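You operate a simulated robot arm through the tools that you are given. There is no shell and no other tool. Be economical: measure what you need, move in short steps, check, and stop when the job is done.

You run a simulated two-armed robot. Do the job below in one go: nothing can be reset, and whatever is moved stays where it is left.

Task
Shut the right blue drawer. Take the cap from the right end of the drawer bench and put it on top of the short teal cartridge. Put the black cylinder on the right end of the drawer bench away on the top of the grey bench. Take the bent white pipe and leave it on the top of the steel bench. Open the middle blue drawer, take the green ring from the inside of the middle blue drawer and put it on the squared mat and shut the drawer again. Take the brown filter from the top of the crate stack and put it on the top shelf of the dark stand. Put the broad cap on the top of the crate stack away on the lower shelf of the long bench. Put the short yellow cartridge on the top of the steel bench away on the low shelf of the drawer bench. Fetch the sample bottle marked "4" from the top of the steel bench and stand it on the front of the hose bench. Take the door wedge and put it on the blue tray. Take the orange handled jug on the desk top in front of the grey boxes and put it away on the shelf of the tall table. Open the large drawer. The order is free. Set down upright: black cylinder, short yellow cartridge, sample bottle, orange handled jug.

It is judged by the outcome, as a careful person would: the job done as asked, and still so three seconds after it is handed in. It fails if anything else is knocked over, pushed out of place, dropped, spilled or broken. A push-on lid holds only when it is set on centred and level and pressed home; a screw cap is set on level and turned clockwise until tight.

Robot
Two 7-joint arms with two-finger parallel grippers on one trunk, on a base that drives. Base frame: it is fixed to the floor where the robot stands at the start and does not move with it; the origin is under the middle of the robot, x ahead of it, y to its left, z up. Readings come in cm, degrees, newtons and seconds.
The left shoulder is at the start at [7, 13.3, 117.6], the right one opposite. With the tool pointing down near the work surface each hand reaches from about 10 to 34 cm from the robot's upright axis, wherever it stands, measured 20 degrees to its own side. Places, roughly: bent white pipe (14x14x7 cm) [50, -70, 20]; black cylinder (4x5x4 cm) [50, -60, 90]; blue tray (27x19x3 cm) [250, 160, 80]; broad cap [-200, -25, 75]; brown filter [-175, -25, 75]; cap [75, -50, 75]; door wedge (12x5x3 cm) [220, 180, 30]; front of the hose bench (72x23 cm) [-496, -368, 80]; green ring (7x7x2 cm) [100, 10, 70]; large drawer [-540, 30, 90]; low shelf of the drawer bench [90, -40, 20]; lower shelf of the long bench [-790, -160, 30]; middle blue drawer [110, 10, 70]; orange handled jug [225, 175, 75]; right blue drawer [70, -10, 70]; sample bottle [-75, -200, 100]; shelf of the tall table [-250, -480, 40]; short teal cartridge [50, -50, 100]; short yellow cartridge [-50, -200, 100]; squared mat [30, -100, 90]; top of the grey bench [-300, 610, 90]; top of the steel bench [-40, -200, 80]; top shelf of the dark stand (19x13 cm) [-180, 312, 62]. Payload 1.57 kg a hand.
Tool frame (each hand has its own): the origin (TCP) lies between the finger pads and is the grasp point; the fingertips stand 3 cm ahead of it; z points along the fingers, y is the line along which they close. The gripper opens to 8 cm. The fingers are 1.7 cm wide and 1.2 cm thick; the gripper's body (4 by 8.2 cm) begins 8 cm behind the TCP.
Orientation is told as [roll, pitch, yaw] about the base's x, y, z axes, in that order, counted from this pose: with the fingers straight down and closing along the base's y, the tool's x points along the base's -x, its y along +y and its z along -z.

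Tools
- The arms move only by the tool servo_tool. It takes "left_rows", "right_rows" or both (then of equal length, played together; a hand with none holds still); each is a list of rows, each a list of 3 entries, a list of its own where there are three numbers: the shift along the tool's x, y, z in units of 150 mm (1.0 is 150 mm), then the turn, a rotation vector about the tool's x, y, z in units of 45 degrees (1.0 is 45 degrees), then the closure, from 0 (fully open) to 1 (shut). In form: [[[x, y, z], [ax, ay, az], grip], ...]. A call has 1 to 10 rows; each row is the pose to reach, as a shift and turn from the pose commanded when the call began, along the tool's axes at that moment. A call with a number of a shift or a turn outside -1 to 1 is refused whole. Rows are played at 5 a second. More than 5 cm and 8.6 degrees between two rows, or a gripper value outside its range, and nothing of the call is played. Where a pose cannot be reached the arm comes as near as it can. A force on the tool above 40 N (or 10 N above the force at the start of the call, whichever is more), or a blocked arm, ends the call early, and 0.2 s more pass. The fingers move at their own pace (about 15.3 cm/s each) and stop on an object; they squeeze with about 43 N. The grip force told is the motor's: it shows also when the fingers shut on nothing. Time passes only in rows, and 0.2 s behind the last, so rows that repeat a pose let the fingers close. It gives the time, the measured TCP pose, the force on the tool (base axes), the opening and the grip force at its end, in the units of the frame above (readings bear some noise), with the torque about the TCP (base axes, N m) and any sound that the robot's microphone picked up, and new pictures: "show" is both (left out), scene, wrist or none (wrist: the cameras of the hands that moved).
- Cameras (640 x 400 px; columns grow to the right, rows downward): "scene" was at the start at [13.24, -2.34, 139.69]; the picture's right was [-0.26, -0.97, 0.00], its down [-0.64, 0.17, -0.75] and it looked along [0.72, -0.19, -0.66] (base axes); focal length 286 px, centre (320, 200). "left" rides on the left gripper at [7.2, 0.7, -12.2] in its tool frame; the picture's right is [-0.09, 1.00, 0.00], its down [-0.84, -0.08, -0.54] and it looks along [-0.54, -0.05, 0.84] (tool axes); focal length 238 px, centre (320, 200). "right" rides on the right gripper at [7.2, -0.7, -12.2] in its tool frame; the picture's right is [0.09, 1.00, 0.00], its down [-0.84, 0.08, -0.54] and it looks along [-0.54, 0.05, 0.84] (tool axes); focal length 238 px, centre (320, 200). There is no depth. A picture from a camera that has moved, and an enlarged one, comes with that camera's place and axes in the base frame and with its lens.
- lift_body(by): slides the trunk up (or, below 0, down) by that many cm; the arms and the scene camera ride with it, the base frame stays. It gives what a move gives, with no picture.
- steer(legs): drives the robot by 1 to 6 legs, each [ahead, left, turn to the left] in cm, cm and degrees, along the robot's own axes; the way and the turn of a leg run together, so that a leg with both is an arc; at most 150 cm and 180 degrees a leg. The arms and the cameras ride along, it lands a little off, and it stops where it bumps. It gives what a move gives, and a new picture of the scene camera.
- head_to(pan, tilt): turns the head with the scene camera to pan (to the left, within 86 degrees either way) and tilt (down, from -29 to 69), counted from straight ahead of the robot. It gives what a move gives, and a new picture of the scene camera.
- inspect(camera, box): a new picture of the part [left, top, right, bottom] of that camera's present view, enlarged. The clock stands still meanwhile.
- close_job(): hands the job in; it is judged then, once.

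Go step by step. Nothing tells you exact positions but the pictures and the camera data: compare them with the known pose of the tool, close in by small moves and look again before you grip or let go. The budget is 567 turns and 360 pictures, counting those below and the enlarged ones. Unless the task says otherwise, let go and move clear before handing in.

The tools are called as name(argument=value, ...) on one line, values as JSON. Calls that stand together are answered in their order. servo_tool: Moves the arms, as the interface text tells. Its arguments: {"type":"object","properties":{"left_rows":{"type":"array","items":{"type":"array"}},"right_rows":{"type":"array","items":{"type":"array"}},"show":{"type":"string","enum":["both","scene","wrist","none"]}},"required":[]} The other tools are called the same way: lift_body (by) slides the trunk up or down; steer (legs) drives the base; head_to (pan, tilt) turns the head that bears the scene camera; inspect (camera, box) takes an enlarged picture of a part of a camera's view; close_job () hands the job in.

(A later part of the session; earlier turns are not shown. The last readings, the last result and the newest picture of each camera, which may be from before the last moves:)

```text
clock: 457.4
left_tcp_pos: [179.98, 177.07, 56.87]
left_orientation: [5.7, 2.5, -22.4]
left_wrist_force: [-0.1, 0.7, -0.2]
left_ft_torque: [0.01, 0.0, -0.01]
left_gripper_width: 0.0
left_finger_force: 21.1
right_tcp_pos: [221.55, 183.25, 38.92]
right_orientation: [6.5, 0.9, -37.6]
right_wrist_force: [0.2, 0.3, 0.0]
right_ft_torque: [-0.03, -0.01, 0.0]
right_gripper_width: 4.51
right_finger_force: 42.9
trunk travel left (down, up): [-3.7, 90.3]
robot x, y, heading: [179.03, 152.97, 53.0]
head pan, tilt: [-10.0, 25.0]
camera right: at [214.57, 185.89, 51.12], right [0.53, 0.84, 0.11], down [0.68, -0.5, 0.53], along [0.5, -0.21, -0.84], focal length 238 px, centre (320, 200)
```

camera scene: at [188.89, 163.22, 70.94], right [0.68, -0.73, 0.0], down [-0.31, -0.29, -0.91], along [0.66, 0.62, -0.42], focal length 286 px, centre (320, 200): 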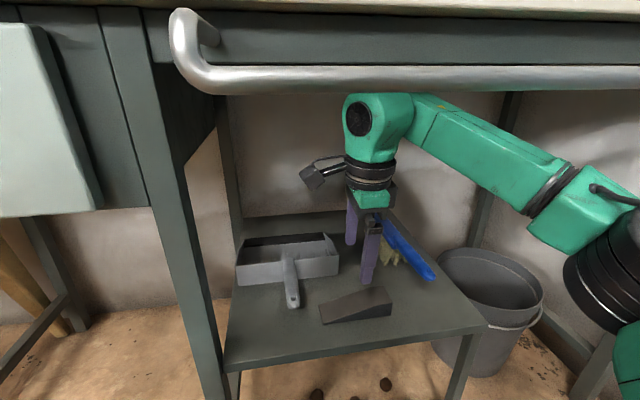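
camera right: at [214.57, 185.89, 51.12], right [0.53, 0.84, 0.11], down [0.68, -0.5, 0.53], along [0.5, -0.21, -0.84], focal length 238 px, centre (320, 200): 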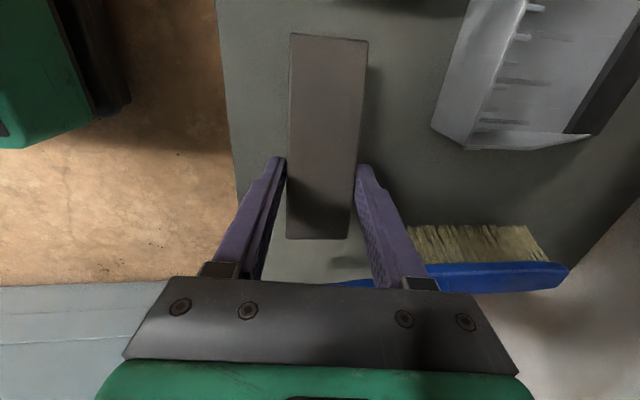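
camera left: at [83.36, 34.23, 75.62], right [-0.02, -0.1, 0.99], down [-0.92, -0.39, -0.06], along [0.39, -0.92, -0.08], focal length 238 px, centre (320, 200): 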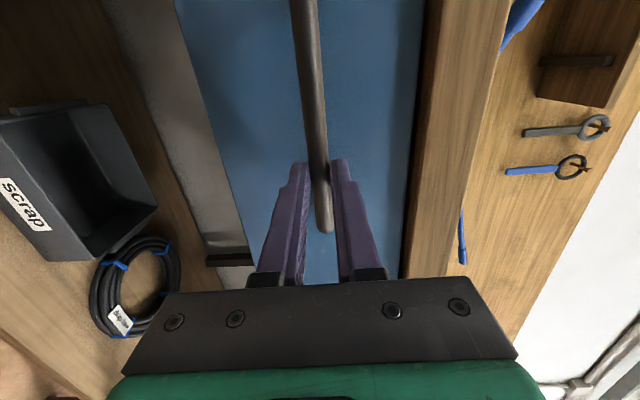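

Wedge held. Raise a bit, back out, raise the trunk and head for the blue tray.

servo_tool(right_rows=[[[0, 0.02, -0.2], [0, 0, 0], 1], [[0, 0.04, -0.35], [0, 0, 0], 1]], show="none")

steer(legs=[[-40, 0, 0]])

lift_body(by=40)

lift_body(by=32)

servo_tool(right_rows=[[[-0.25, 0, 0], [0, 0, 0], 1], [[-0.5, 0, 0], [0, 0, 0], 1], [[-0.75, 0, 0], [0, 0, 0], 1], [[-1, 0, 0], [0, 0, 0], 1]], show="none")

```text
clock: 458.0
left_tcp_pos: [180.04, 177.26, 57.01]
left_orientation: [5.6, 2.5, -22.4]
left_wrist_force: [0.9, -0.9, 0.0]
left_ft_torque: [-0.01, 0.0, 0.03]
left_gripper_width: 0.0
left_finger_force: 21.2
right_tcp_pos: [221.62, 183.22, 43.95]
right_orientation: [6.5, 0.9, -37.7]
right_wrist_force: [-0.7, 0.1, -0.9]
right_ft_torque: [0.02, 0.06, -0.03]
right_gripper_width: 4.51
right_finger_force: 42.5
trunk travel left (down, up): [-3.7, 90.3]
robot x, y, heading: [179.11, 153.17, 52.8]
head pan, tilt: [-10.0, 25.0]
```

```text
clock: 460.5
left_tcp_pos: [155.32, 144.53, 56.95]
left_orientation: [5.5, 2.5, -22.3]
left_wrist_force: [0.7, -0.1, 0.1]
left_ft_torque: [0.0, 0.0, 0.01]
left_gripper_width: 0.02
left_finger_force: 21.2
right_tcp_pos: [196.76, 150.53, 43.91]
right_orientation: [6.5, 0.9, -37.8]
right_wrist_force: [-0.7, -0.8, -0.6]
right_ft_torque: [-0.02, -0.01, -0.02]
right_gripper_width: 4.46
right_finger_force: 42.9
trunk travel left (down, up): [-3.7, 90.3]
robot x, y, heading: [154.36, 120.12, 52.8]
head pan, tilt: [-10.0, 25.0]
camera scene: at [164.1, 130.43, 70.94], right [0.68, -0.73, 0.0], down [-0.31, -0.29, -0.91], along [0.66, 0.62, -0.42], focal length 286 px, centre (320, 200)
```

scene: 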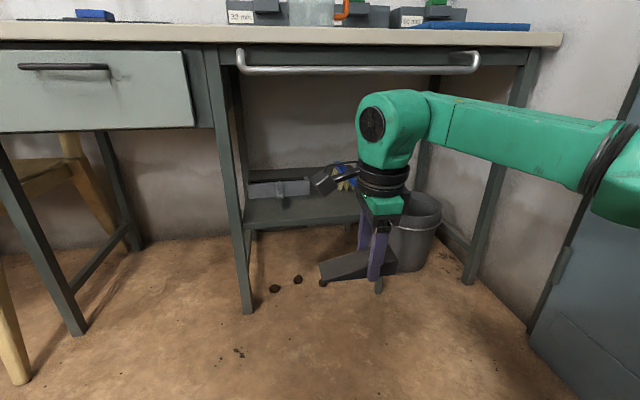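

```text
clock: 464.3
left_tcp_pos: [155.25, 144.37, 96.88]
left_orientation: [5.6, 2.6, -22.3]
left_wrist_force: [0.5, 0.0, 1.0]
left_ft_torque: [0.01, 0.01, -0.01]
left_gripper_width: 0.0
left_finger_force: 21.6
right_tcp_pos: [196.77, 150.52, 83.95]
right_orientation: [6.4, 0.9, -37.7]
right_wrist_force: [0.5, 0.2, -1.3]
right_ft_torque: [0.01, -0.04, 0.01]
right_gripper_width: 4.32
right_finger_force: 42.9
trunk travel left (down, up): [-43.7, 50.3]
robot x, y, heading: [154.5, 120.22, 53.1]
head pan, tilt: [-10.0, 25.0]
```

```text
clock: 467.5
left_tcp_pos: [155.21, 144.48, 128.96]
left_orientation: [5.6, 2.4, -22.2]
left_wrist_force: [0.1, -0.2, 0.6]
left_ft_torque: [0.0, 0.02, 0.02]
left_gripper_width: 0.01
left_finger_force: 21.3
right_tcp_pos: [196.73, 150.54, 115.89]
right_orientation: [6.6, 0.8, -37.7]
right_wrist_force: [1.0, 0.0, -2.1]
right_ft_torque: [-0.03, 0.0, 0.03]
right_gripper_width: 4.29
right_finger_force: 42.5
trunk travel left (down, up): [-75.7, 18.3]
robot x, y, heading: [154.12, 120.71, 52.7]
head pan, tilt: [-10.0, 25.0]
```

```text
clock: 468.5
left_tcp_pos: [155.38, 144.27, 128.92]
left_orientation: [5.6, 2.7, -22.4]
left_wrist_force: [0.4, 0.1, 0.4]
left_ft_torque: [-0.03, 0.03, -0.01]
left_gripper_width: 0.01
left_finger_force: 21.1
right_tcp_pos: [208.72, 141.34, 115.72]
right_orientation: [6.5, 1.0, -37.6]
right_wrist_force: [-0.3, 0.1, -1.5]
right_ft_torque: [-0.01, 0.01, -0.03]
right_gripper_width: 4.32
right_finger_force: 43.0
trunk travel left (down, up): [-75.7, 18.3]
robot x, y, heading: [154.0, 120.39, 52.9]
head pan, tilt: [-10.0, 25.0]
```

steer(legs=[[0, -22, 0], [44, 0, 0]])

inspect(camera="right", box=[0, 0, 640, 400])

```text
clock: 472.4
left_tcp_pos: [198.56, 165.4, 128.9]
left_orientation: [5.5, 2.5, -23.3]
left_wrist_force: [-0.4, -0.1, -0.1]
left_ft_torque: [0.0, -0.01, -0.02]
left_gripper_width: 0.0
left_finger_force: 21.1
right_tcp_pos: [251.83, 161.58, 115.86]
right_orientation: [6.5, 0.9, -38.6]
right_wrist_force: [-0.7, 0.2, -0.6]
right_ft_torque: [0.03, 0.03, -0.02]
right_gripper_width: 4.32
right_finger_force: 43.3
trunk travel left (down, up): [-75.7, 18.3]
robot x, y, heading: [197.26, 141.38, 51.7]
head pan, tilt: [-10.0, 25.0]
camera scene: at [207.26, 151.34, 142.96], right [0.67, -0.74, 0.0], down [-0.31, -0.28, -0.91], along [0.67, 0.61, -0.42], focal length 286 px, centre (320, 200)
```

scene: 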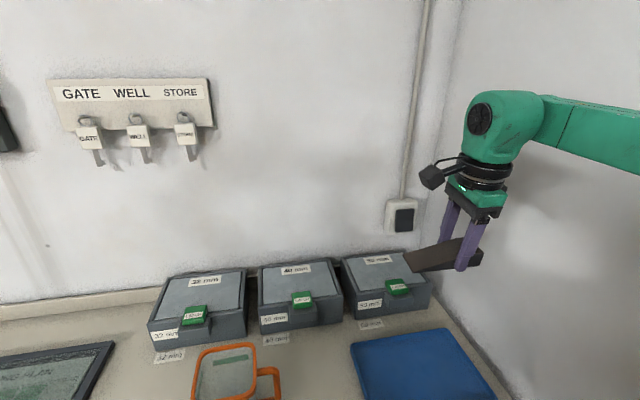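

```text
1.00 times, centred on (320, 200) of right (not enlarged: the box is as wide or as high as the picture)
camera zoom: at [245.01, 164.42, 128.13], right [0.55, 0.83, 0.12], down [0.67, -0.52, 0.53], along [0.5, -0.21, -0.84], focal length 238 px, centre (320, 200)
```

zoom: 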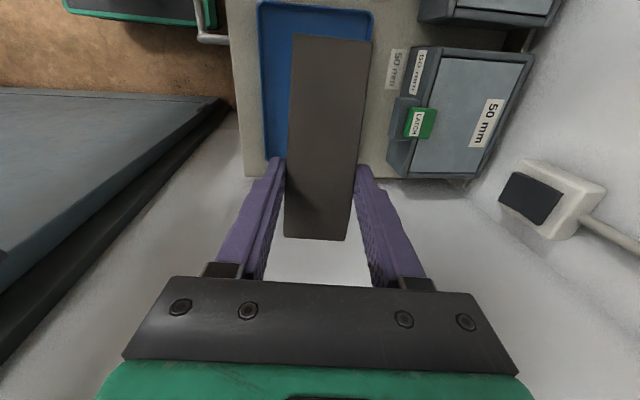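

The wedge is over the tray. Small centring move, then lower 26 cm.

servo_tool(right_rows=[[[0.06, 0.06, 0], [0, 0, 0], 1], [[0.13, 0.12, 0], [0, 0, 0], 1]], show="none")

lift_body(by=-26)

inspect(camera="right", box=[0, 0, 640, 400])

```text
clock: 473.0
left_tcp_pos: [198.61, 165.61, 128.92]
left_orientation: [5.5, 2.5, -23.4]
left_wrist_force: [0.5, 1.2, -0.3]
left_ft_torque: [0.04, -0.05, -0.05]
left_gripper_width: 0.0
left_finger_force: 21.4
right_tcp_pos: [251.52, 164.48, 116.12]
right_orientation: [6.5, 0.9, -38.8]
right_wrist_force: [0.3, 0.2, -1.6]
right_ft_torque: [0.0, -0.01, -0.03]
right_gripper_width: 4.33
right_finger_force: 42.8
trunk travel left (down, up): [-75.7, 18.3]
robot x, y, heading: [197.17, 141.41, 52.0]
head pan, tilt: [-10.0, 25.0]
```

```text
clock: 475.7
left_tcp_pos: [198.67, 165.41, 102.98]
left_orientation: [5.6, 2.5, -23.3]
left_wrist_force: [-0.3, 0.1, -0.1]
left_ft_torque: [0.0, 0.0, -0.02]
left_gripper_width: 0.0
left_finger_force: 21.3
right_tcp_pos: [251.47, 164.41, 90.11]
right_orientation: [6.5, 0.9, -38.7]
right_wrist_force: [0.9, 0.3, -0.5]
right_ft_torque: [-0.03, 0.01, -0.02]
right_gripper_width: 4.34
right_finger_force: 43.2
trunk travel left (down, up): [-49.7, 44.3]
robot x, y, heading: [197.69, 140.92, 51.9]
head pan, tilt: [-10.0, 25.0]
```

```text
1.00 times, centred on (320, 200) of right (not enlarged: the box is as wide or as high as the picture)
camera zoom: at [244.7, 167.19, 102.36], right [0.55, 0.83, 0.11], down [0.67, -0.52, 0.53], along [0.5, -0.22, -0.84], focal length 238 px, centre (320, 200)
```

zoom: 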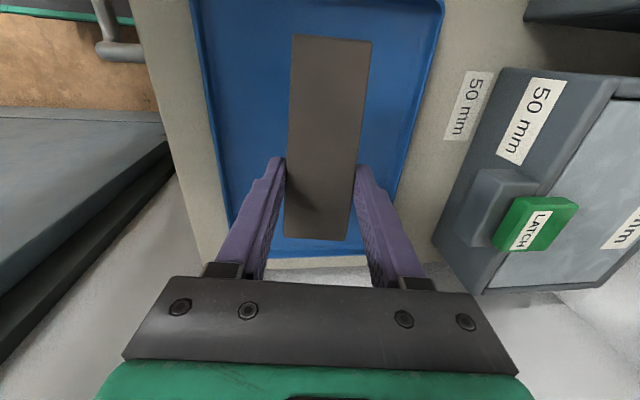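

servo_tool(right_rows=[[[0, -0.004, 0.1], [0, 0, 0], 1], [[0, -0.012, 0.2], [0, 0, 0], 1], [[0, -0.02, 0.3], [0, 0, 0], 1], [[0, -0.024, 0.35], [0, 0, 0], 1]], show="none")

```text
clock: 476.7
left_tcp_pos: [198.67, 165.5, 103.0]
left_orientation: [5.6, 2.5, -23.4]
left_wrist_force: [0.5, 0.7, -0.1]
left_ft_torque: [0.02, 0.01, 0.01]
left_gripper_width: 0.0
left_finger_force: 21.1
right_tcp_pos: [251.59, 164.48, 84.82]
right_orientation: [6.6, 0.8, -38.7]
right_wrist_force: [-0.2, 0.0, -2.1]
right_ft_torque: [-0.01, -0.03, 0.0]
right_gripper_width: 4.32
right_finger_force: 43.3
trunk travel left (down, up): [-49.7, 44.3]
robot x, y, heading: [197.33, 141.44, 52.1]
head pan, tilt: [-10.0, 25.0]
```

servo_tool(right_rows=[[[0, -0.003, 0.03], [0, 0, 0], 1], [[0, -0.006, 0.06], [0, 0, 0], 1], [[0, -0.01, 0.09], [0, 0, 0], 1], [[0, -0.013, 0.12], [0, 0, 0], 1], [[0, -0.016, 0.15], [0, 0, 0], 1]], show="wrist")

```text
clock: 477.9
left_tcp_pos: [198.69, 165.55, 102.97]
left_orientation: [5.5, 2.4, -23.3]
left_wrist_force: [0.1, -0.9, -0.1]
left_ft_torque: [0.02, 0.01, -0.02]
left_gripper_width: 0.0
left_finger_force: 21.8
right_tcp_pos: [251.66, 164.61, 82.61]
right_orientation: [6.4, 0.9, -38.7]
right_wrist_force: [0.6, -1.1, -0.5]
right_ft_torque: [0.01, 0.03, 0.0]
right_gripper_width: 4.32
right_finger_force: 43.1
trunk travel left (down, up): [-49.7, 44.3]
robot x, y, heading: [197.43, 141.33, 51.7]
head pan, tilt: [-10.0, 25.0]
camera right: at [244.79, 167.44, 94.82], right [0.55, 0.83, 0.11], down [0.67, -0.52, 0.53], along [0.5, -0.22, -0.84], focal length 238 px, centre (320, 200)
```

right: 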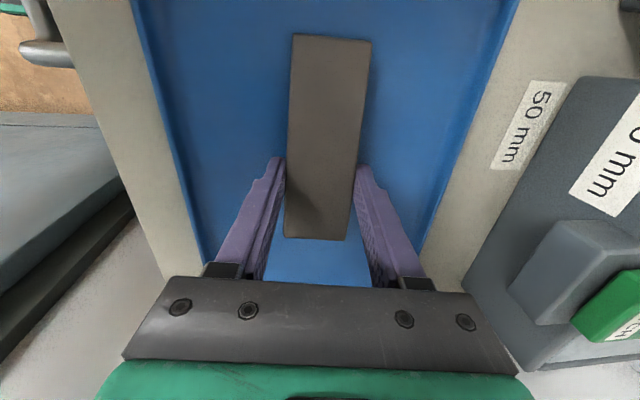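

Not yet down. Continue.

servo_tool(right_rows=[[[0, -0.003, 0.03], [0, 0, 0], 1], [[0, -0.006, 0.06], [0, 0, 0], 1], [[0, -0.01, 0.09], [0, 0, 0], 1], [[0, -0.013, 0.12], [0, 0, 0], 1]], show="none")

```text
clock: 478.5
left_tcp_pos: [198.38, 165.42, 103.12]
left_orientation: [5.8, 2.3, -23.4]
left_wrist_force: [0.0, -0.3, 0.3]
left_ft_torque: [-0.02, 0.0, 0.0]
left_gripper_width: 0.01
left_finger_force: 21.2
right_tcp_pos: [251.59, 164.6, 82.47]
right_orientation: [7.8, 1.1, -38.8]
right_wrist_force: [-4.2, -7.2, 16.3]
right_ft_torque: [-0.52, 0.26, 0.15]
right_gripper_width: 4.33
right_finger_force: 43.0
trunk travel left (down, up): [-49.7, 44.3]
robot x, y, heading: [196.78, 141.61, 51.9]
head pan, tilt: [-10.0, 25.0]
stopped in row 3 (right hand): the force on the tool passed its limit at 45 N (the readings are from after the stop); the commanded pose is now the measured one
```

Down in the tray. Release and rise.

servo_tool(right_rows=[[[0, 0, -0.01], [0, 0, 0], 0.25], [[0, 0, -0.01], [0, 0, 0], 0.25], [[0, 0.02, -0.2], [0, 0, 0], 0.25], [[0, 0.05, -0.45], [0, 0, 0], 0.25], [[0, 0.07, -0.7], [0, 0, 0], 0.25], [[0, 0.1, -0.95], [0, 0, 0], 0.25]], show="wrist")

```text
clock: 479.9
left_tcp_pos: [198.71, 165.6, 102.97]
left_orientation: [5.6, 2.5, -23.4]
left_wrist_force: [0.7, 0.0, 0.0]
left_ft_torque: [0.0, -0.02, 0.02]
left_gripper_width: 0.0
left_finger_force: 21.5
right_tcp_pos: [251.75, 164.53, 96.52]
right_orientation: [7.4, 1.0, -38.7]
right_wrist_force: [0.1, -0.7, 0.1]
right_ft_torque: [0.01, -0.01, 0.0]
right_gripper_width: 6.02
right_finger_force: 0.0
trunk travel left (down, up): [-49.7, 44.3]
robot x, y, heading: [197.26, 141.25, 51.8]
head pan, tilt: [-10.0, 25.0]
camera right: at [244.81, 167.21, 108.72], right [0.55, 0.83, 0.13], down [0.66, -0.53, 0.53], along [0.51, -0.21, -0.84], focal length 238 px, centre (320, 200)
```

right: 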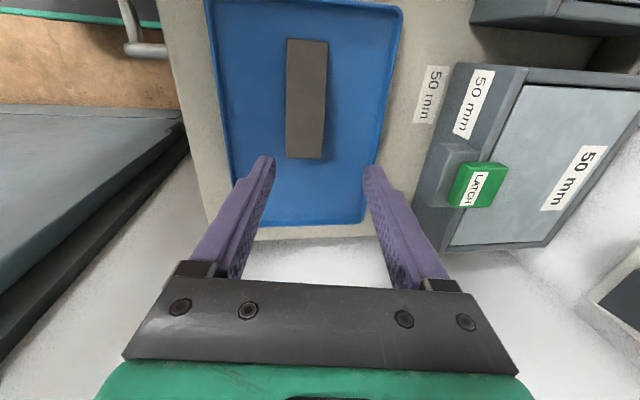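

Wedge is in the tray. Now examine the jug.

head_to(pan=-5, tilt=50)

inspect(camera="scene", box=[160, 100, 400, 250])

```text
clock: 480.8
left_tcp_pos: [198.69, 165.47, 103.03]
left_orientation: [5.6, 2.5, -23.4]
left_wrist_force: [0.9, -0.5, 0.9]
left_ft_torque: [0.02, -0.02, 0.01]
left_gripper_width: 0.0
left_finger_force: 21.5
right_tcp_pos: [251.81, 164.52, 96.47]
right_orientation: [7.4, 1.1, -38.8]
right_wrist_force: [0.6, 0.8, 0.3]
right_ft_torque: [-0.01, 0.0, -0.03]
right_gripper_width: 6.01
right_finger_force: 0.2
trunk travel left (down, up): [-49.7, 44.3]
robot x, y, heading: [197.39, 141.43, 52.0]
head pan, tilt: [-5.0, 50.0]
camera scene: at [205.76, 150.91, 113.2], right [0.73, -0.68, 0.0], down [-0.52, -0.56, -0.64], along [0.44, 0.47, -0.77], focal length 286 px, centre (320, 200)
```

scene: 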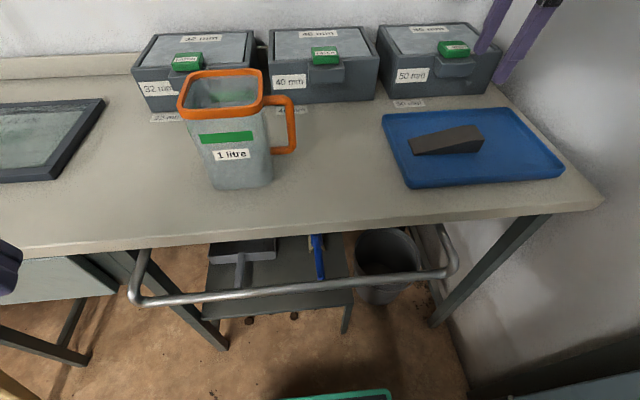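

```text
2.67 times, centred on (280, 175) of scene
camera zoom: at [205.76, 150.91, 113.2], right [0.73, -0.68, 0.0], down [-0.52, -0.56, -0.64], along [0.44, 0.47, -0.77], focal length 764 px, centre (427, 267)
```

zoom: 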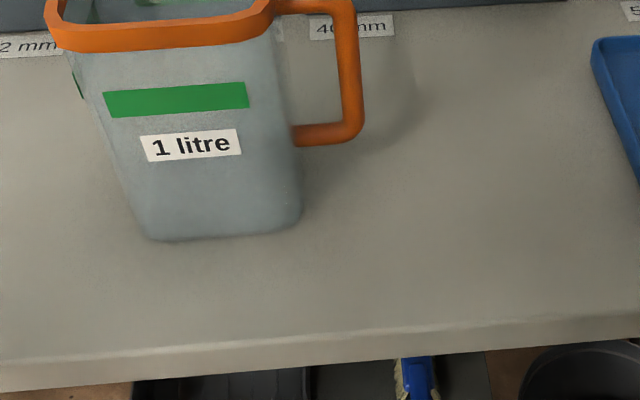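

The jug looks empty, about 9 cm square with a rim band. I'll grip its near wall (one finger inside). First get the hand above it.

lift_body(by=18)

servo_tool(right_rows=[[[0.25, 0, 0], [0, 0, 0], 0.25], [[0.5, 0, 0], [0, 0, 0], 0.25], [[0.75, 0, 0], [0, 0, 0], 0.25], [[1, 0, 0], [0, 0, 0], 0.25]], show="none")

steer(legs=[[0, 22, 0]])

inspect(camera="right", box=[0, 0, 640, 400])

```text
clock: 482.8
left_tcp_pos: [198.68, 165.54, 120.91]
left_orientation: [5.6, 2.5, -23.4]
left_wrist_force: [-0.1, -0.3, -0.2]
left_ft_torque: [0.0, -0.01, 0.0]
left_gripper_width: 0.0
left_finger_force: 21.5
right_tcp_pos: [251.71, 164.55, 114.45]
right_orientation: [7.6, 1.0, -38.9]
right_wrist_force: [-0.6, -0.1, -0.3]
right_ft_torque: [0.0, -0.04, -0.02]
right_gripper_width: 5.99
right_finger_force: 0.2
trunk travel left (down, up): [-67.7, 26.3]
robot x, y, heading: [197.46, 141.56, 52.1]
head pan, tilt: [-5.0, 50.0]
```

```text
clock: 483.8
left_tcp_pos: [198.56, 165.37, 121.16]
left_orientation: [5.7, 2.4, -23.4]
left_wrist_force: [0.0, 0.5, 0.9]
left_ft_torque: [0.02, -0.02, -0.02]
left_gripper_width: 0.0
left_finger_force: 21.3
right_tcp_pos: [239.47, 170.12, 113.67]
right_orientation: [7.3, 0.9, -39.0]
right_wrist_force: [-0.1, -0.7, 0.4]
right_ft_torque: [0.0, -0.06, 0.03]
right_gripper_width: 6.03
right_finger_force: 0.1
right hand out of reach, approached as far as the arm can: row 3, 4
trunk travel left (down, up): [-67.7, 26.3]
robot x, y, heading: [197.17, 141.28, 52.0]
head pan, tilt: [-5.0, 50.0]
```

```text
clock: 485.5
left_tcp_pos: [181.77, 178.99, 121.07]
left_orientation: [5.7, 2.6, -23.4]
left_wrist_force: [-0.3, -0.3, -0.3]
left_ft_torque: [0.03, -0.01, 0.02]
left_gripper_width: 0.01
left_finger_force: 21.2
right_tcp_pos: [222.75, 183.62, 113.59]
right_orientation: [7.5, 1.1, -38.9]
right_wrist_force: [-1.2, 0.6, 0.2]
right_ft_torque: [-0.02, -0.03, -0.01]
right_gripper_width: 6.03
right_finger_force: 0.1
trunk travel left (down, up): [-67.7, 26.3]
robot x, y, heading: [180.28, 155.16, 51.7]
head pan, tilt: [-5.0, 50.0]
camera scene: at [188.83, 164.2, 131.19], right [0.73, -0.68, 0.0], down [-0.52, -0.56, -0.64], along [0.44, 0.47, -0.77], focal length 286 px, centre (320, 200)
```

scene: 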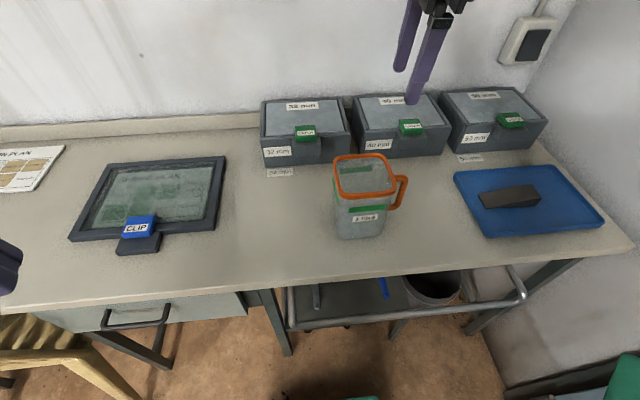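

```text
1.00 times, centred on (320, 200) of right (not enlarged: the box is as wide or as high as the picture)
camera zoom: at [215.74, 186.2, 125.87], right [0.55, 0.82, 0.13], down [0.66, -0.53, 0.53], along [0.51, -0.21, -0.84], focal length 238 px, centre (320, 200)
```

zoom: 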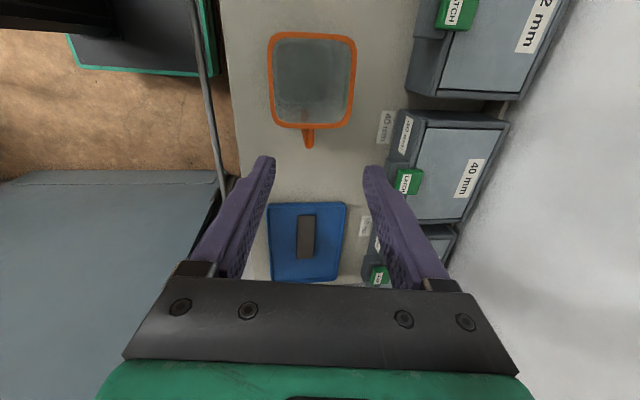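

Rim centre is about [220.6,186.7], z≈93, 10 cm square. Align over the near wall and lower.

steer(legs=[[0, 3.6, 0]])

servo_tool(right_rows=[[[0, -0.12, 0], [0, 0, 0], 0.25], [[0, -0.253, 0.03], [0, 0, 0], 0.25]], show="none")

lift_body(by=-13)

inspect(camera="right", box=[0, 0, 640, 400])

```text
clock: 486.3
left_tcp_pos: [179.38, 180.67, 120.89]
left_orientation: [5.7, 2.7, -23.4]
left_wrist_force: [0.2, -0.6, -0.6]
left_ft_torque: [0.03, 0.05, 0.02]
left_gripper_width: 0.01
left_finger_force: 20.8
right_tcp_pos: [220.35, 185.41, 113.56]
right_orientation: [7.4, 1.3, -38.9]
right_wrist_force: [0.3, -0.6, -0.5]
right_ft_torque: [0.02, 0.04, 0.02]
right_gripper_width: 5.99
right_finger_force: 0.1
trunk travel left (down, up): [-67.7, 26.3]
robot x, y, heading: [177.57, 156.95, 52.1]
head pan, tilt: [-5.0, 50.0]
camera scene: at [186.49, 166.04, 131.19], right [0.73, -0.68, 0.0], down [-0.53, -0.56, -0.64], along [0.44, 0.47, -0.77], focal length 286 px, centre (320, 200)
```

scene: 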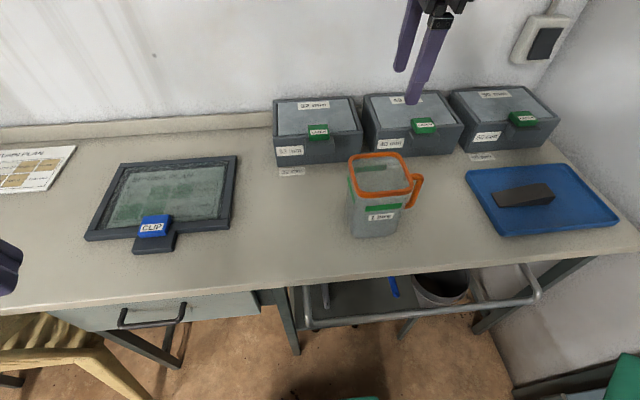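

```text
clock: 486.9
left_tcp_pos: [179.06, 180.92, 121.01]
left_orientation: [5.7, 2.7, -23.4]
left_wrist_force: [0.5, 0.2, -0.5]
left_ft_torque: [0.01, -0.01, 0.03]
left_gripper_width: 0.03
left_finger_force: 21.3
right_tcp_pos: [217.66, 182.54, 112.64]
right_orientation: [7.5, 1.1, -39.1]
right_wrist_force: [0.3, -1.4, 0.0]
right_ft_torque: [0.03, 0.0, 0.01]
right_gripper_width: 5.98
right_finger_force: 0.0
trunk travel left (down, up): [-67.7, 26.3]
robot x, y, heading: [177.41, 156.76, 52.1]
head pan, tilt: [-5.0, 50.0]
```

```text
clock: 488.5
left_tcp_pos: [179.04, 181.04, 107.89]
left_orientation: [5.5, 2.6, -23.4]
left_wrist_force: [-0.4, 0.2, -0.4]
left_ft_torque: [-0.02, 0.0, -0.01]
left_gripper_width: 0.0
left_finger_force: 21.1
right_tcp_pos: [217.61, 182.67, 99.76]
right_orientation: [7.5, 1.1, -39.0]
right_wrist_force: [-0.4, -0.4, 0.2]
right_ft_torque: [0.0, 0.02, -0.01]
right_gripper_width: 6.01
right_finger_force: 0.0
trunk travel left (down, up): [-54.7, 39.3]
robot x, y, heading: [177.57, 157.04, 52.0]
head pan, tilt: [-5.0, 50.0]
```

```text
1.00 times, centred on (320, 200) of right (not enlarged: the box is as wide or as high as the picture)
camera zoom: at [210.58, 185.38, 111.9], right [0.55, 0.82, 0.13], down [0.66, -0.53, 0.53], along [0.51, -0.21, -0.84], focal length 238 px, centre (320, 200)
```

zoom: 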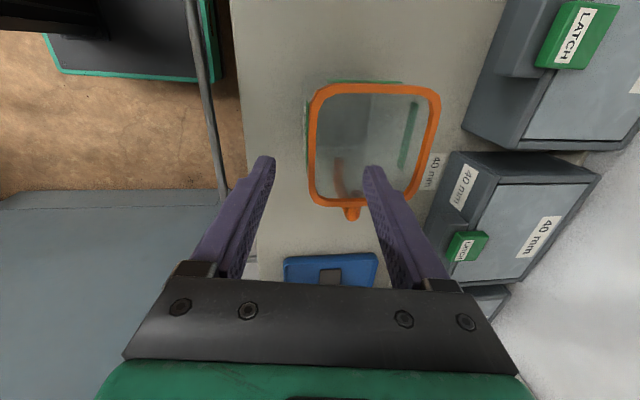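

Fingers straddle the near wall. Lower 7 cm and close.

servo_tool(right_rows=[[[0, -0.016, 0.12], [0, 0, 0], 0.25], [[0, -0.032, 0.24], [0, 0, 0], 0.25], [[0, -0.048, 0.36], [0, 0, 0], 0.25], [[0, -0.06, 0.47], [0, 0, 0], 0.25], [[0, -0.06, 0.47], [0, 0, 0], 1], [[0, -0.06, 0.47], [0, 0, 0], 1], [[0, -0.06, 0.47], [0, 0, 0], 1]], show="wrist")

```text
clock: 490.1
left_tcp_pos: [178.97, 181.18, 107.92]
left_orientation: [5.5, 2.5, -23.4]
left_wrist_force: [-0.3, 0.8, 0.7]
left_ft_torque: [-0.01, -0.01, -0.02]
left_gripper_width: 0.0
left_finger_force: 21.6
right_tcp_pos: [217.52, 182.67, 92.54]
right_orientation: [7.5, 1.0, -38.9]
right_wrist_force: [0.3, -0.3, -2.1]
right_ft_torque: [-0.06, 0.12, 0.04]
right_gripper_width: 0.37
right_finger_force: 24.6
trunk travel left (down, up): [-54.7, 39.3]
robot x, y, heading: [177.45, 157.03, 51.7]
head pan, tilt: [-5.0, 50.0]
camera right: at [210.5, 185.39, 104.78], right [0.55, 0.82, 0.13], down [0.66, -0.53, 0.53], along [0.51, -0.21, -0.84], focal length 238 px, centre (320, 200)
```

right: 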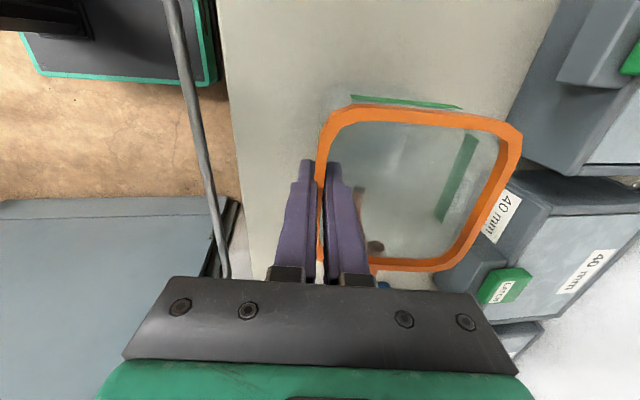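

Wall gripped (0.37 cm). Test lift.

servo_tool(right_rows=[[[0, 0, 0], [0, 0, 0], 1], [[0, 0.01, -0.07], [0, 0, 0], 1], [[0, 0.02, -0.15], [0, 0, 0], 1], [[0, 0.04, -0.3], [0, 0, 0], 1], [[0, 0.04, -0.3], [0, 0, 0], 1]], show="both")

```text
clock: 491.3
left_tcp_pos: [178.95, 181.1, 107.98]
left_orientation: [5.6, 2.7, -23.3]
left_wrist_force: [0.1, -0.8, 0.1]
left_ft_torque: [0.03, -0.02, 0.0]
left_gripper_width: 0.0
left_finger_force: 21.3
right_tcp_pos: [217.62, 182.96, 97.11]
right_orientation: [7.4, 1.1, -39.0]
right_wrist_force: [0.5, -0.6, -2.0]
right_ft_torque: [-0.07, 0.08, 0.0]
right_gripper_width: 0.38
right_finger_force: 24.9
trunk travel left (down, up): [-54.7, 39.3]
robot x, y, heading: [177.45, 156.9, 51.9]
head pan, tilt: [-5.0, 50.0]
camera scene: at [186.1, 166.4, 118.19], right [0.73, -0.68, 0.0], down [-0.52, -0.56, -0.64], along [0.44, 0.47, -0.77], focal length 286 px, centre (320, 200)
camera right: at [210.7, 185.54, 109.26], right [0.55, 0.82, 0.13], down [0.66, -0.53, 0.53], along [0.51, -0.21, -0.84], focal length 238 px, centre (320, 200)
```

scene: 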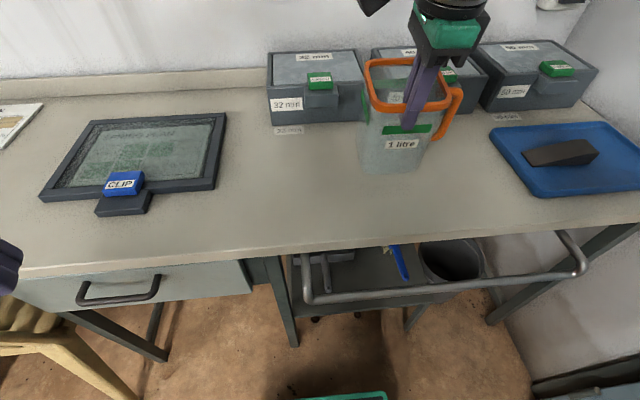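
right: 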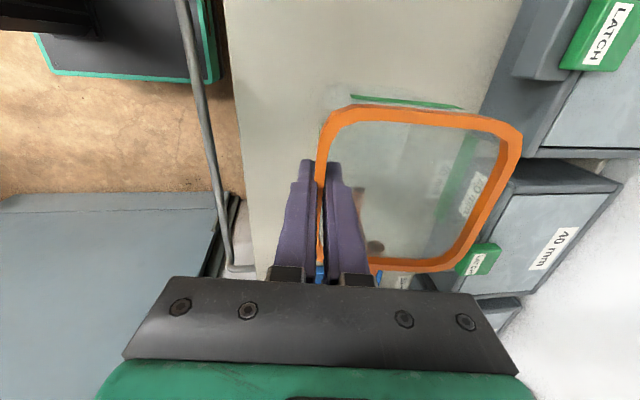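

The jug is held level. Raise, back off, turn around and drive toward the steel bench side.

lift_body(by=20)

steer(legs=[[-48, 0, 0], [0, 0, 90], [0, 0, 90], [70, -40, 0], [70, -40, 0]])

```text
clock: 493.5
left_tcp_pos: [179.04, 181.1, 128.0]
left_orientation: [5.6, 2.4, -23.5]
left_wrist_force: [1.1, -0.2, 1.0]
left_ft_torque: [0.01, -0.01, 0.01]
left_gripper_width: 0.0
left_finger_force: 21.6
right_tcp_pos: [217.69, 182.93, 116.85]
right_orientation: [7.4, 1.0, -38.9]
right_wrist_force: [-0.5, 0.0, -1.1]
right_ft_torque: [-0.09, 0.07, -0.06]
right_gripper_width: 0.38
right_finger_force: 25.0
trunk travel left (down, up): [-74.7, 19.3]
robot x, y, heading: [177.58, 157.14, 51.8]
head pan, tilt: [-5.0, 50.0]
```

```text
clock: 511.8
left_tcp_pos: [-0.56, 31.09, 128.03]
left_orientation: [5.6, 2.5, 158.0]
left_wrist_force: [0.4, -0.6, 0.1]
left_ft_torque: [-0.01, 0.02, 0.03]
left_gripper_width: 0.01
left_finger_force: 21.1
right_tcp_pos: [-39.17, 28.54, 117.01]
right_orientation: [7.4, 1.0, 142.5]
right_wrist_force: [0.5, -0.4, -1.3]
right_ft_torque: [0.06, -0.06, 0.01]
right_gripper_width: 0.37
right_finger_force: 25.0
trunk travel left (down, up): [-74.7, 19.3]
robot x, y, heading: [0.38, 55.1, -126.8]
head pan, tilt: [-5.0, 50.0]
camera scene: at [-7.76, 45.4, 138.2], right [-0.75, 0.67, 0.0], down [0.51, 0.57, -0.64], along [-0.43, -0.48, -0.77], focal length 286 px, centre (320, 200)
```

scene: 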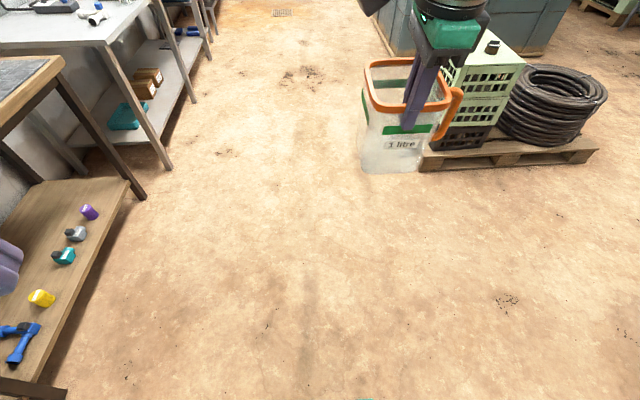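

head_to(pan=0, tilt=18)

```text
clock: 512.8
left_tcp_pos: [-0.66, 31.15, 128.02]
left_orientation: [5.5, 2.2, 158.1]
left_wrist_force: [-0.2, -0.5, 0.6]
left_ft_torque: [-0.02, 0.0, 0.02]
left_gripper_width: 0.03
left_finger_force: 21.2
right_tcp_pos: [-39.2, 28.39, 117.13]
right_orientation: [7.5, 1.0, 142.4]
right_wrist_force: [0.4, 0.2, -1.1]
right_ft_torque: [0.09, -0.04, 0.05]
right_gripper_width: 0.37
right_finger_force: 24.4
trunk travel left (down, up): [-74.7, 19.3]
robot x, y, heading: [-0.01, 55.42, -126.7]
head pan, tilt: [0.0, 18.0]
camera scene: at [-8.34, 43.7, 142.75], right [-0.8, 0.6, 0.0], down [0.21, 0.27, -0.94], along [-0.57, -0.75, -0.34], focal length 286 px, centre (320, 200)
```

scene: 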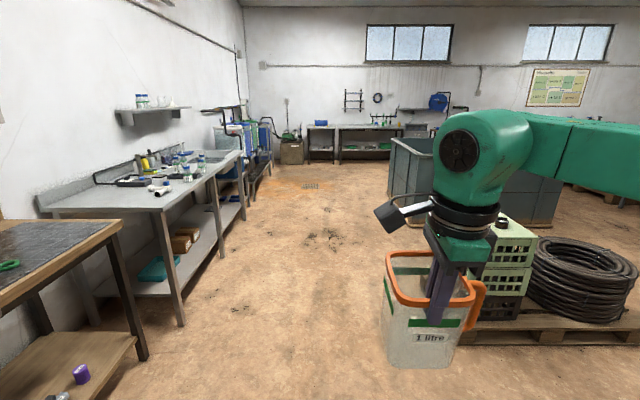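

inspect(camera="scene", box=[190, 70, 470, 245])

```text
2.29 times, centred on (330, 158) of scene
camera zoom: at [-8.34, 43.7, 142.75], right [-0.8, 0.6, 0.0], down [0.21, 0.27, -0.94], along [-0.57, -0.75, -0.34], focal length 655 px, centre (297, 297)
```

zoom: 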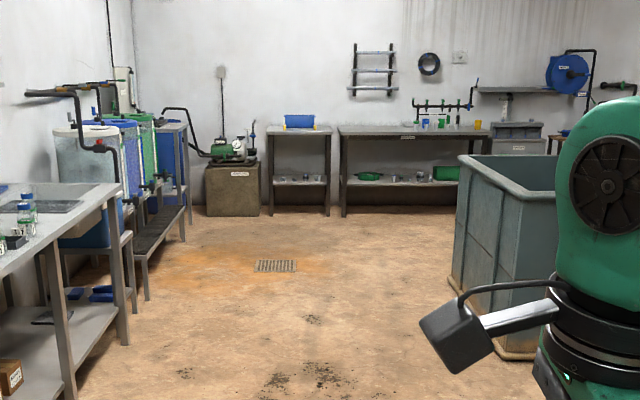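

The tall table is likely near the drum rack's far end. Drive closer to see.

steer(legs=[[105, 5, 0], [105, 5, 0], [105, 5, 0]])

```text
clock: 528.4
left_tcp_pos: [-178.0, -234.42, 128.0]
left_orientation: [5.4, 2.3, 158.8]
left_wrist_force: [0.6, -0.3, -0.8]
left_ft_torque: [0.02, 0.02, 0.0]
left_gripper_width: 0.0
left_finger_force: 21.2
right_tcp_pos: [-216.58, -237.87, 117.05]
right_orientation: [7.5, 1.2, 143.2]
right_wrist_force: [1.0, -0.2, -0.2]
right_ft_torque: [0.04, -0.06, -0.03]
right_gripper_width: 0.36
right_finger_force: 24.7
trunk travel left (down, up): [-74.7, 19.3]
robot x, y, heading: [-177.43, -210.11, -126.2]
head pan, tilt: [0.0, 18.0]
camera scene: at [-185.89, -222.16, 142.74], right [-0.81, 0.59, 0.0], down [0.2, 0.28, -0.94], along [-0.55, -0.76, -0.34], focal length 286 px, centre (320, 200)
```

scene: 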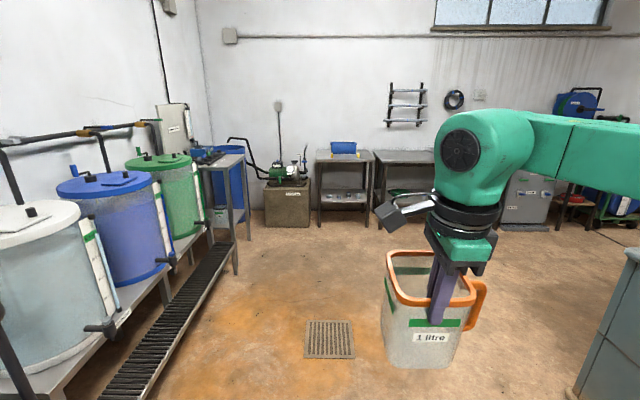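

inspect(camera="scene", box=[140, 120, 380, 290])

```text
2.35 times, centred on (260, 205) of scene
camera zoom: at [-185.89, -222.16, 142.74], right [-0.81, 0.59, 0.0], down [0.2, 0.28, -0.94], along [-0.55, -0.76, -0.34], focal length 674 px, centre (461, 188)
```

zoom: 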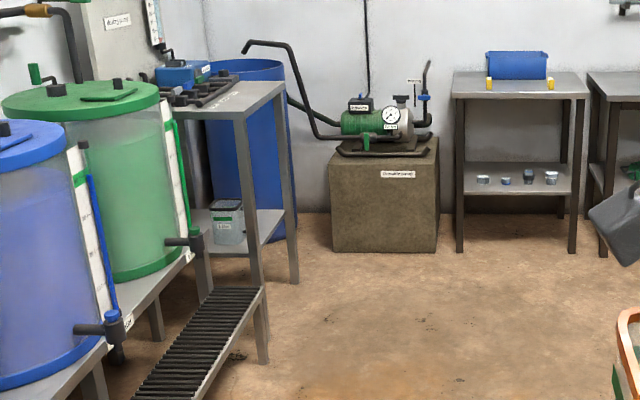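

The tall table is at the end of the drum rack (front corners about [-257,-448] and [-286,-484]); its shelf holds another jug. I'll drive in front of it and face it slightly turned left.

steer(legs=[[131, -4, 0], [131, -4, 0], [0, 0, 51], [0, 0, 51.5]])

head_to(pan=-5, tilt=35)

```text
clock: 545.6
left_tcp_pos: [-315.61, -408.56, 128.2]
left_orientation: [5.5, 2.2, -102.5]
left_wrist_force: [-0.2, 0.1, -0.2]
left_ft_torque: [0.0, -0.04, 0.0]
left_gripper_width: 0.01
left_finger_force: 21.0
right_tcp_pos: [-306.38, -446.13, 117.0]
right_orientation: [7.4, 1.1, -118.1]
right_wrist_force: [-0.2, 1.0, -1.3]
right_ft_torque: [0.06, 0.05, 0.0]
right_gripper_width: 0.37
right_finger_force: 24.7
trunk travel left (down, up): [-74.7, 19.3]
robot x, y, heading: [-339.03, -411.97, -27.4]
head pan, tilt: [0.0, 18.0]
camera scene: at [-326.53, -418.52, 142.83], right [-0.46, -0.89, 0.0], down [-0.3, 0.15, -0.94], along [0.84, -0.44, -0.33], focal length 286 px, centre (320, 200)
```

scene: 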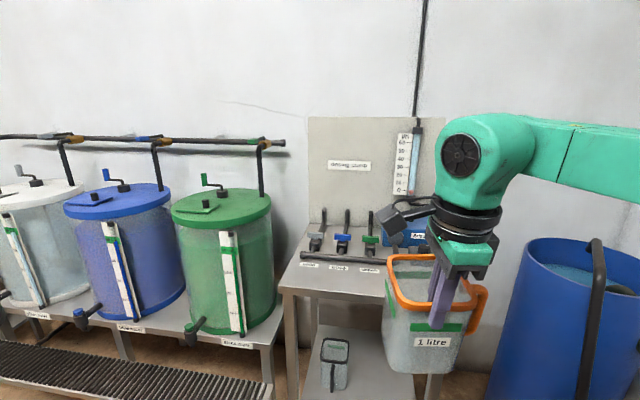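

```text
clock: 546.4
left_tcp_pos: [-315.55, -408.67, 128.05]
left_orientation: [5.4, 2.1, -102.5]
left_wrist_force: [-0.3, 0.6, 0.4]
left_ft_torque: [-0.02, 0.0, -0.03]
left_gripper_width: 0.0
left_finger_force: 21.2
right_tcp_pos: [-306.46, -446.18, 117.03]
right_orientation: [7.4, 1.0, -118.1]
right_wrist_force: [-0.4, 0.1, -1.7]
right_ft_torque: [0.05, 0.1, 0.0]
right_gripper_width: 0.35
right_finger_force: 23.8
trunk travel left (down, up): [-74.7, 19.3]
robot x, y, heading: [-339.62, -411.85, -27.3]
head pan, tilt: [-5.0, 35.0]
camera scene: at [-327.33, -418.88, 140.37], right [-0.53, -0.85, 0.0], down [-0.48, 0.31, -0.82], along [0.69, -0.44, -0.57], focal length 286 px, centre (320, 200)
```

scene: 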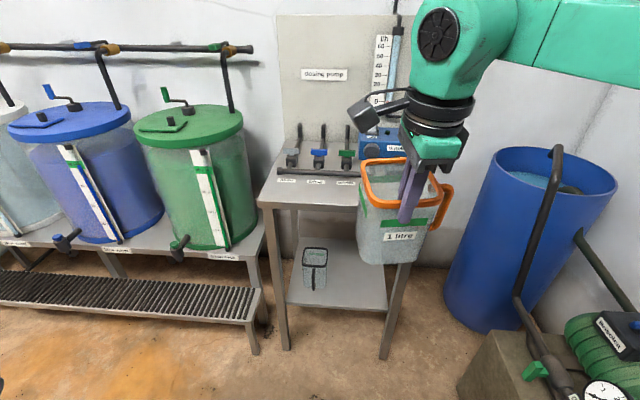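

Clear view: the shelf (z≈34) has free room right of the other jug. Fine-turn, then lower.

steer(legs=[[0, 0, -5.2]])

lift_body(by=-40)

lift_body(by=-24)

head_to(pan=-5, tilt=25)

```text
clock: 547.3
left_tcp_pos: [-315.18, -410.6, 128.12]
left_orientation: [5.5, 2.1, -107.6]
left_wrist_force: [0.4, 0.2, -0.4]
left_ft_torque: [-0.02, 0.02, 0.03]
left_gripper_width: 0.0
left_finger_force: 21.2
right_tcp_pos: [-309.51, -448.89, 117.18]
right_orientation: [7.4, 1.0, -123.3]
right_wrist_force: [-0.3, -0.4, -1.6]
right_ft_torque: [0.09, 0.07, -0.03]
right_gripper_width: 0.36
right_finger_force: 24.2
trunk travel left (down, up): [-74.7, 19.3]
robot x, y, heading: [-339.29, -411.3, -32.5]
head pan, tilt: [-5.0, 35.0]
camera scene: at [-327.92, -419.77, 140.37], right [-0.61, -0.79, 0.0], down [-0.46, 0.35, -0.82], along [0.65, -0.5, -0.57], focal length 286 px, centre (320, 200)
```

scene: 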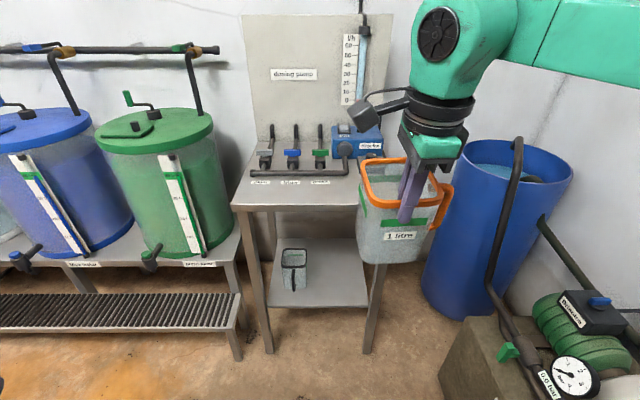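

```text
clock: 551.1
left_tcp_pos: [-315.25, -410.67, 88.23]
left_orientation: [5.5, 2.2, -107.6]
left_wrist_force: [0.6, 0.0, 0.2]
left_ft_torque: [-0.02, 0.04, 0.0]
left_gripper_width: 0.0
left_finger_force: 21.3
right_tcp_pos: [-309.68, -448.97, 77.12]
right_orientation: [7.4, 1.1, -123.2]
right_wrist_force: [0.5, -0.5, -1.6]
right_ft_torque: [0.08, 0.08, 0.03]
right_gripper_width: 0.35
right_finger_force: 25.0
trunk travel left (down, up): [-34.7, 59.3]
robot x, y, heading: [-339.07, -411.63, -32.5]
head pan, tilt: [-5.0, 35.0]
```

```text
clock: 553.6
left_tcp_pos: [-315.32, -410.7, 64.05]
left_orientation: [5.4, 2.2, -107.6]
left_wrist_force: [-0.7, -0.5, -0.5]
left_ft_torque: [0.05, -0.01, -0.03]
left_gripper_width: 0.0
left_finger_force: 20.7
right_tcp_pos: [-309.65, -448.93, 53.04]
right_orientation: [7.4, 1.0, -123.2]
right_wrist_force: [0.6, -0.6, -1.4]
right_ft_torque: [0.09, 0.08, -0.01]
right_gripper_width: 0.34
right_finger_force: 24.4
trunk travel left (down, up): [-10.7, 83.3]
robot x, y, heading: [-339.57, -411.83, -32.4]
head pan, tilt: [-5.0, 35.0]
```

```text
clock: 554.3
left_tcp_pos: [-315.31, -410.69, 64.1]
left_orientation: [5.5, 2.2, -107.7]
left_wrist_force: [-0.8, -0.5, 0.1]
left_ft_torque: [-0.01, 0.01, 0.0]
left_gripper_width: 0.0
left_finger_force: 21.0
right_tcp_pos: [-309.57, -448.94, 53.0]
right_orientation: [7.4, 1.1, -123.2]
right_wrist_force: [0.0, 0.7, -1.5]
right_ft_torque: [0.05, 0.07, 0.0]
right_gripper_width: 0.34
right_finger_force: 24.0
trunk travel left (down, up): [-10.7, 83.3]
robot x, y, heading: [-339.16, -411.64, -32.4]
head pan, tilt: [-5.0, 25.0]
camera scene: at [-327.71, -420.15, 77.94], right [-0.61, -0.79, 0.0], down [-0.34, 0.26, -0.91], along [0.72, -0.55, -0.42], focal length 286 px, centre (320, 200)
```

scene: 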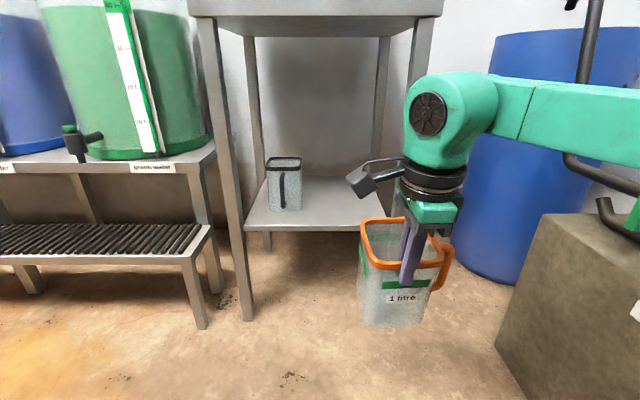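

lift_body(by=2.5)

steer(legs=[[0, 4.6, 0], [32, 0, 0]])

inspect(camera="right", box=[0, 0, 640, 400])

```text
clock: 555.0
left_tcp_pos: [-315.34, -410.84, 66.6]
left_orientation: [5.4, 2.2, -107.7]
left_wrist_force: [-0.4, 0.3, 0.8]
left_ft_torque: [0.04, -0.04, -0.02]
left_gripper_width: 0.01
left_finger_force: 21.9
right_tcp_pos: [-309.7, -448.98, 55.57]
right_orientation: [7.4, 1.1, -123.2]
right_wrist_force: [-0.4, 0.6, -1.9]
right_ft_torque: [0.04, 0.1, 0.02]
right_gripper_width: 0.32
right_finger_force: 24.7
trunk travel left (down, up): [-13.2, 80.8]
robot x, y, heading: [-339.41, -411.45, -32.5]
head pan, tilt: [-5.0, 25.0]
```

```text
clock: 557.7
left_tcp_pos: [-285.65, -424.14, 66.65]
left_orientation: [5.6, 2.2, -107.6]
left_wrist_force: [-0.4, 0.1, 0.3]
left_ft_torque: [0.01, -0.01, -0.01]
left_gripper_width: 0.02
left_finger_force: 21.6
right_tcp_pos: [-279.99, -462.37, 55.58]
right_orientation: [7.4, 1.1, -123.2]
right_wrist_force: [1.2, 0.2, -1.5]
right_ft_torque: [0.09, 0.06, 0.03]
right_gripper_width: 0.34
right_finger_force: 24.0
trunk travel left (down, up): [-13.2, 80.8]
robot x, y, heading: [-309.53, -425.32, -32.2]
head pan, tilt: [-5.0, 25.0]
camera scene: at [-298.04, -433.57, 80.44], right [-0.61, -0.79, 0.0], down [-0.34, 0.26, -0.91], along [0.72, -0.55, -0.42], focal length 286 px, centre (320, 200)
```

scene: 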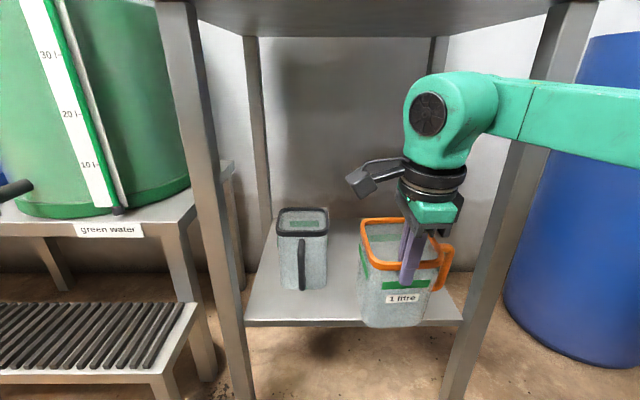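

```text
1.00 times, centred on (320, 200) of right (not enlarged: the box is as wide or as high as the picture)
camera zoom: at [-278.17, -455.27, 67.75], right [0.88, -0.47, 0.13], down [-0.46, -0.71, 0.53], along [-0.16, -0.53, -0.84], focal length 238 px, centre (320, 200)
```

zoom: 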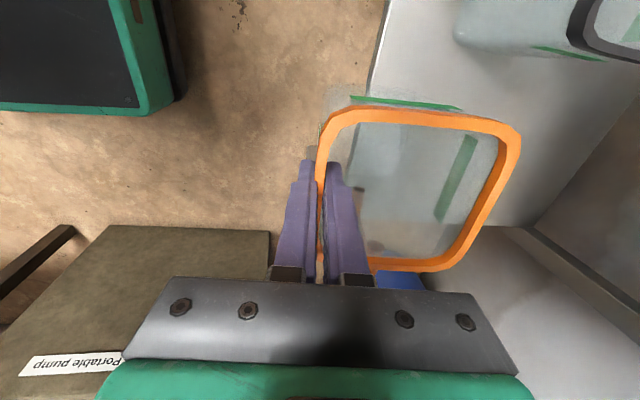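

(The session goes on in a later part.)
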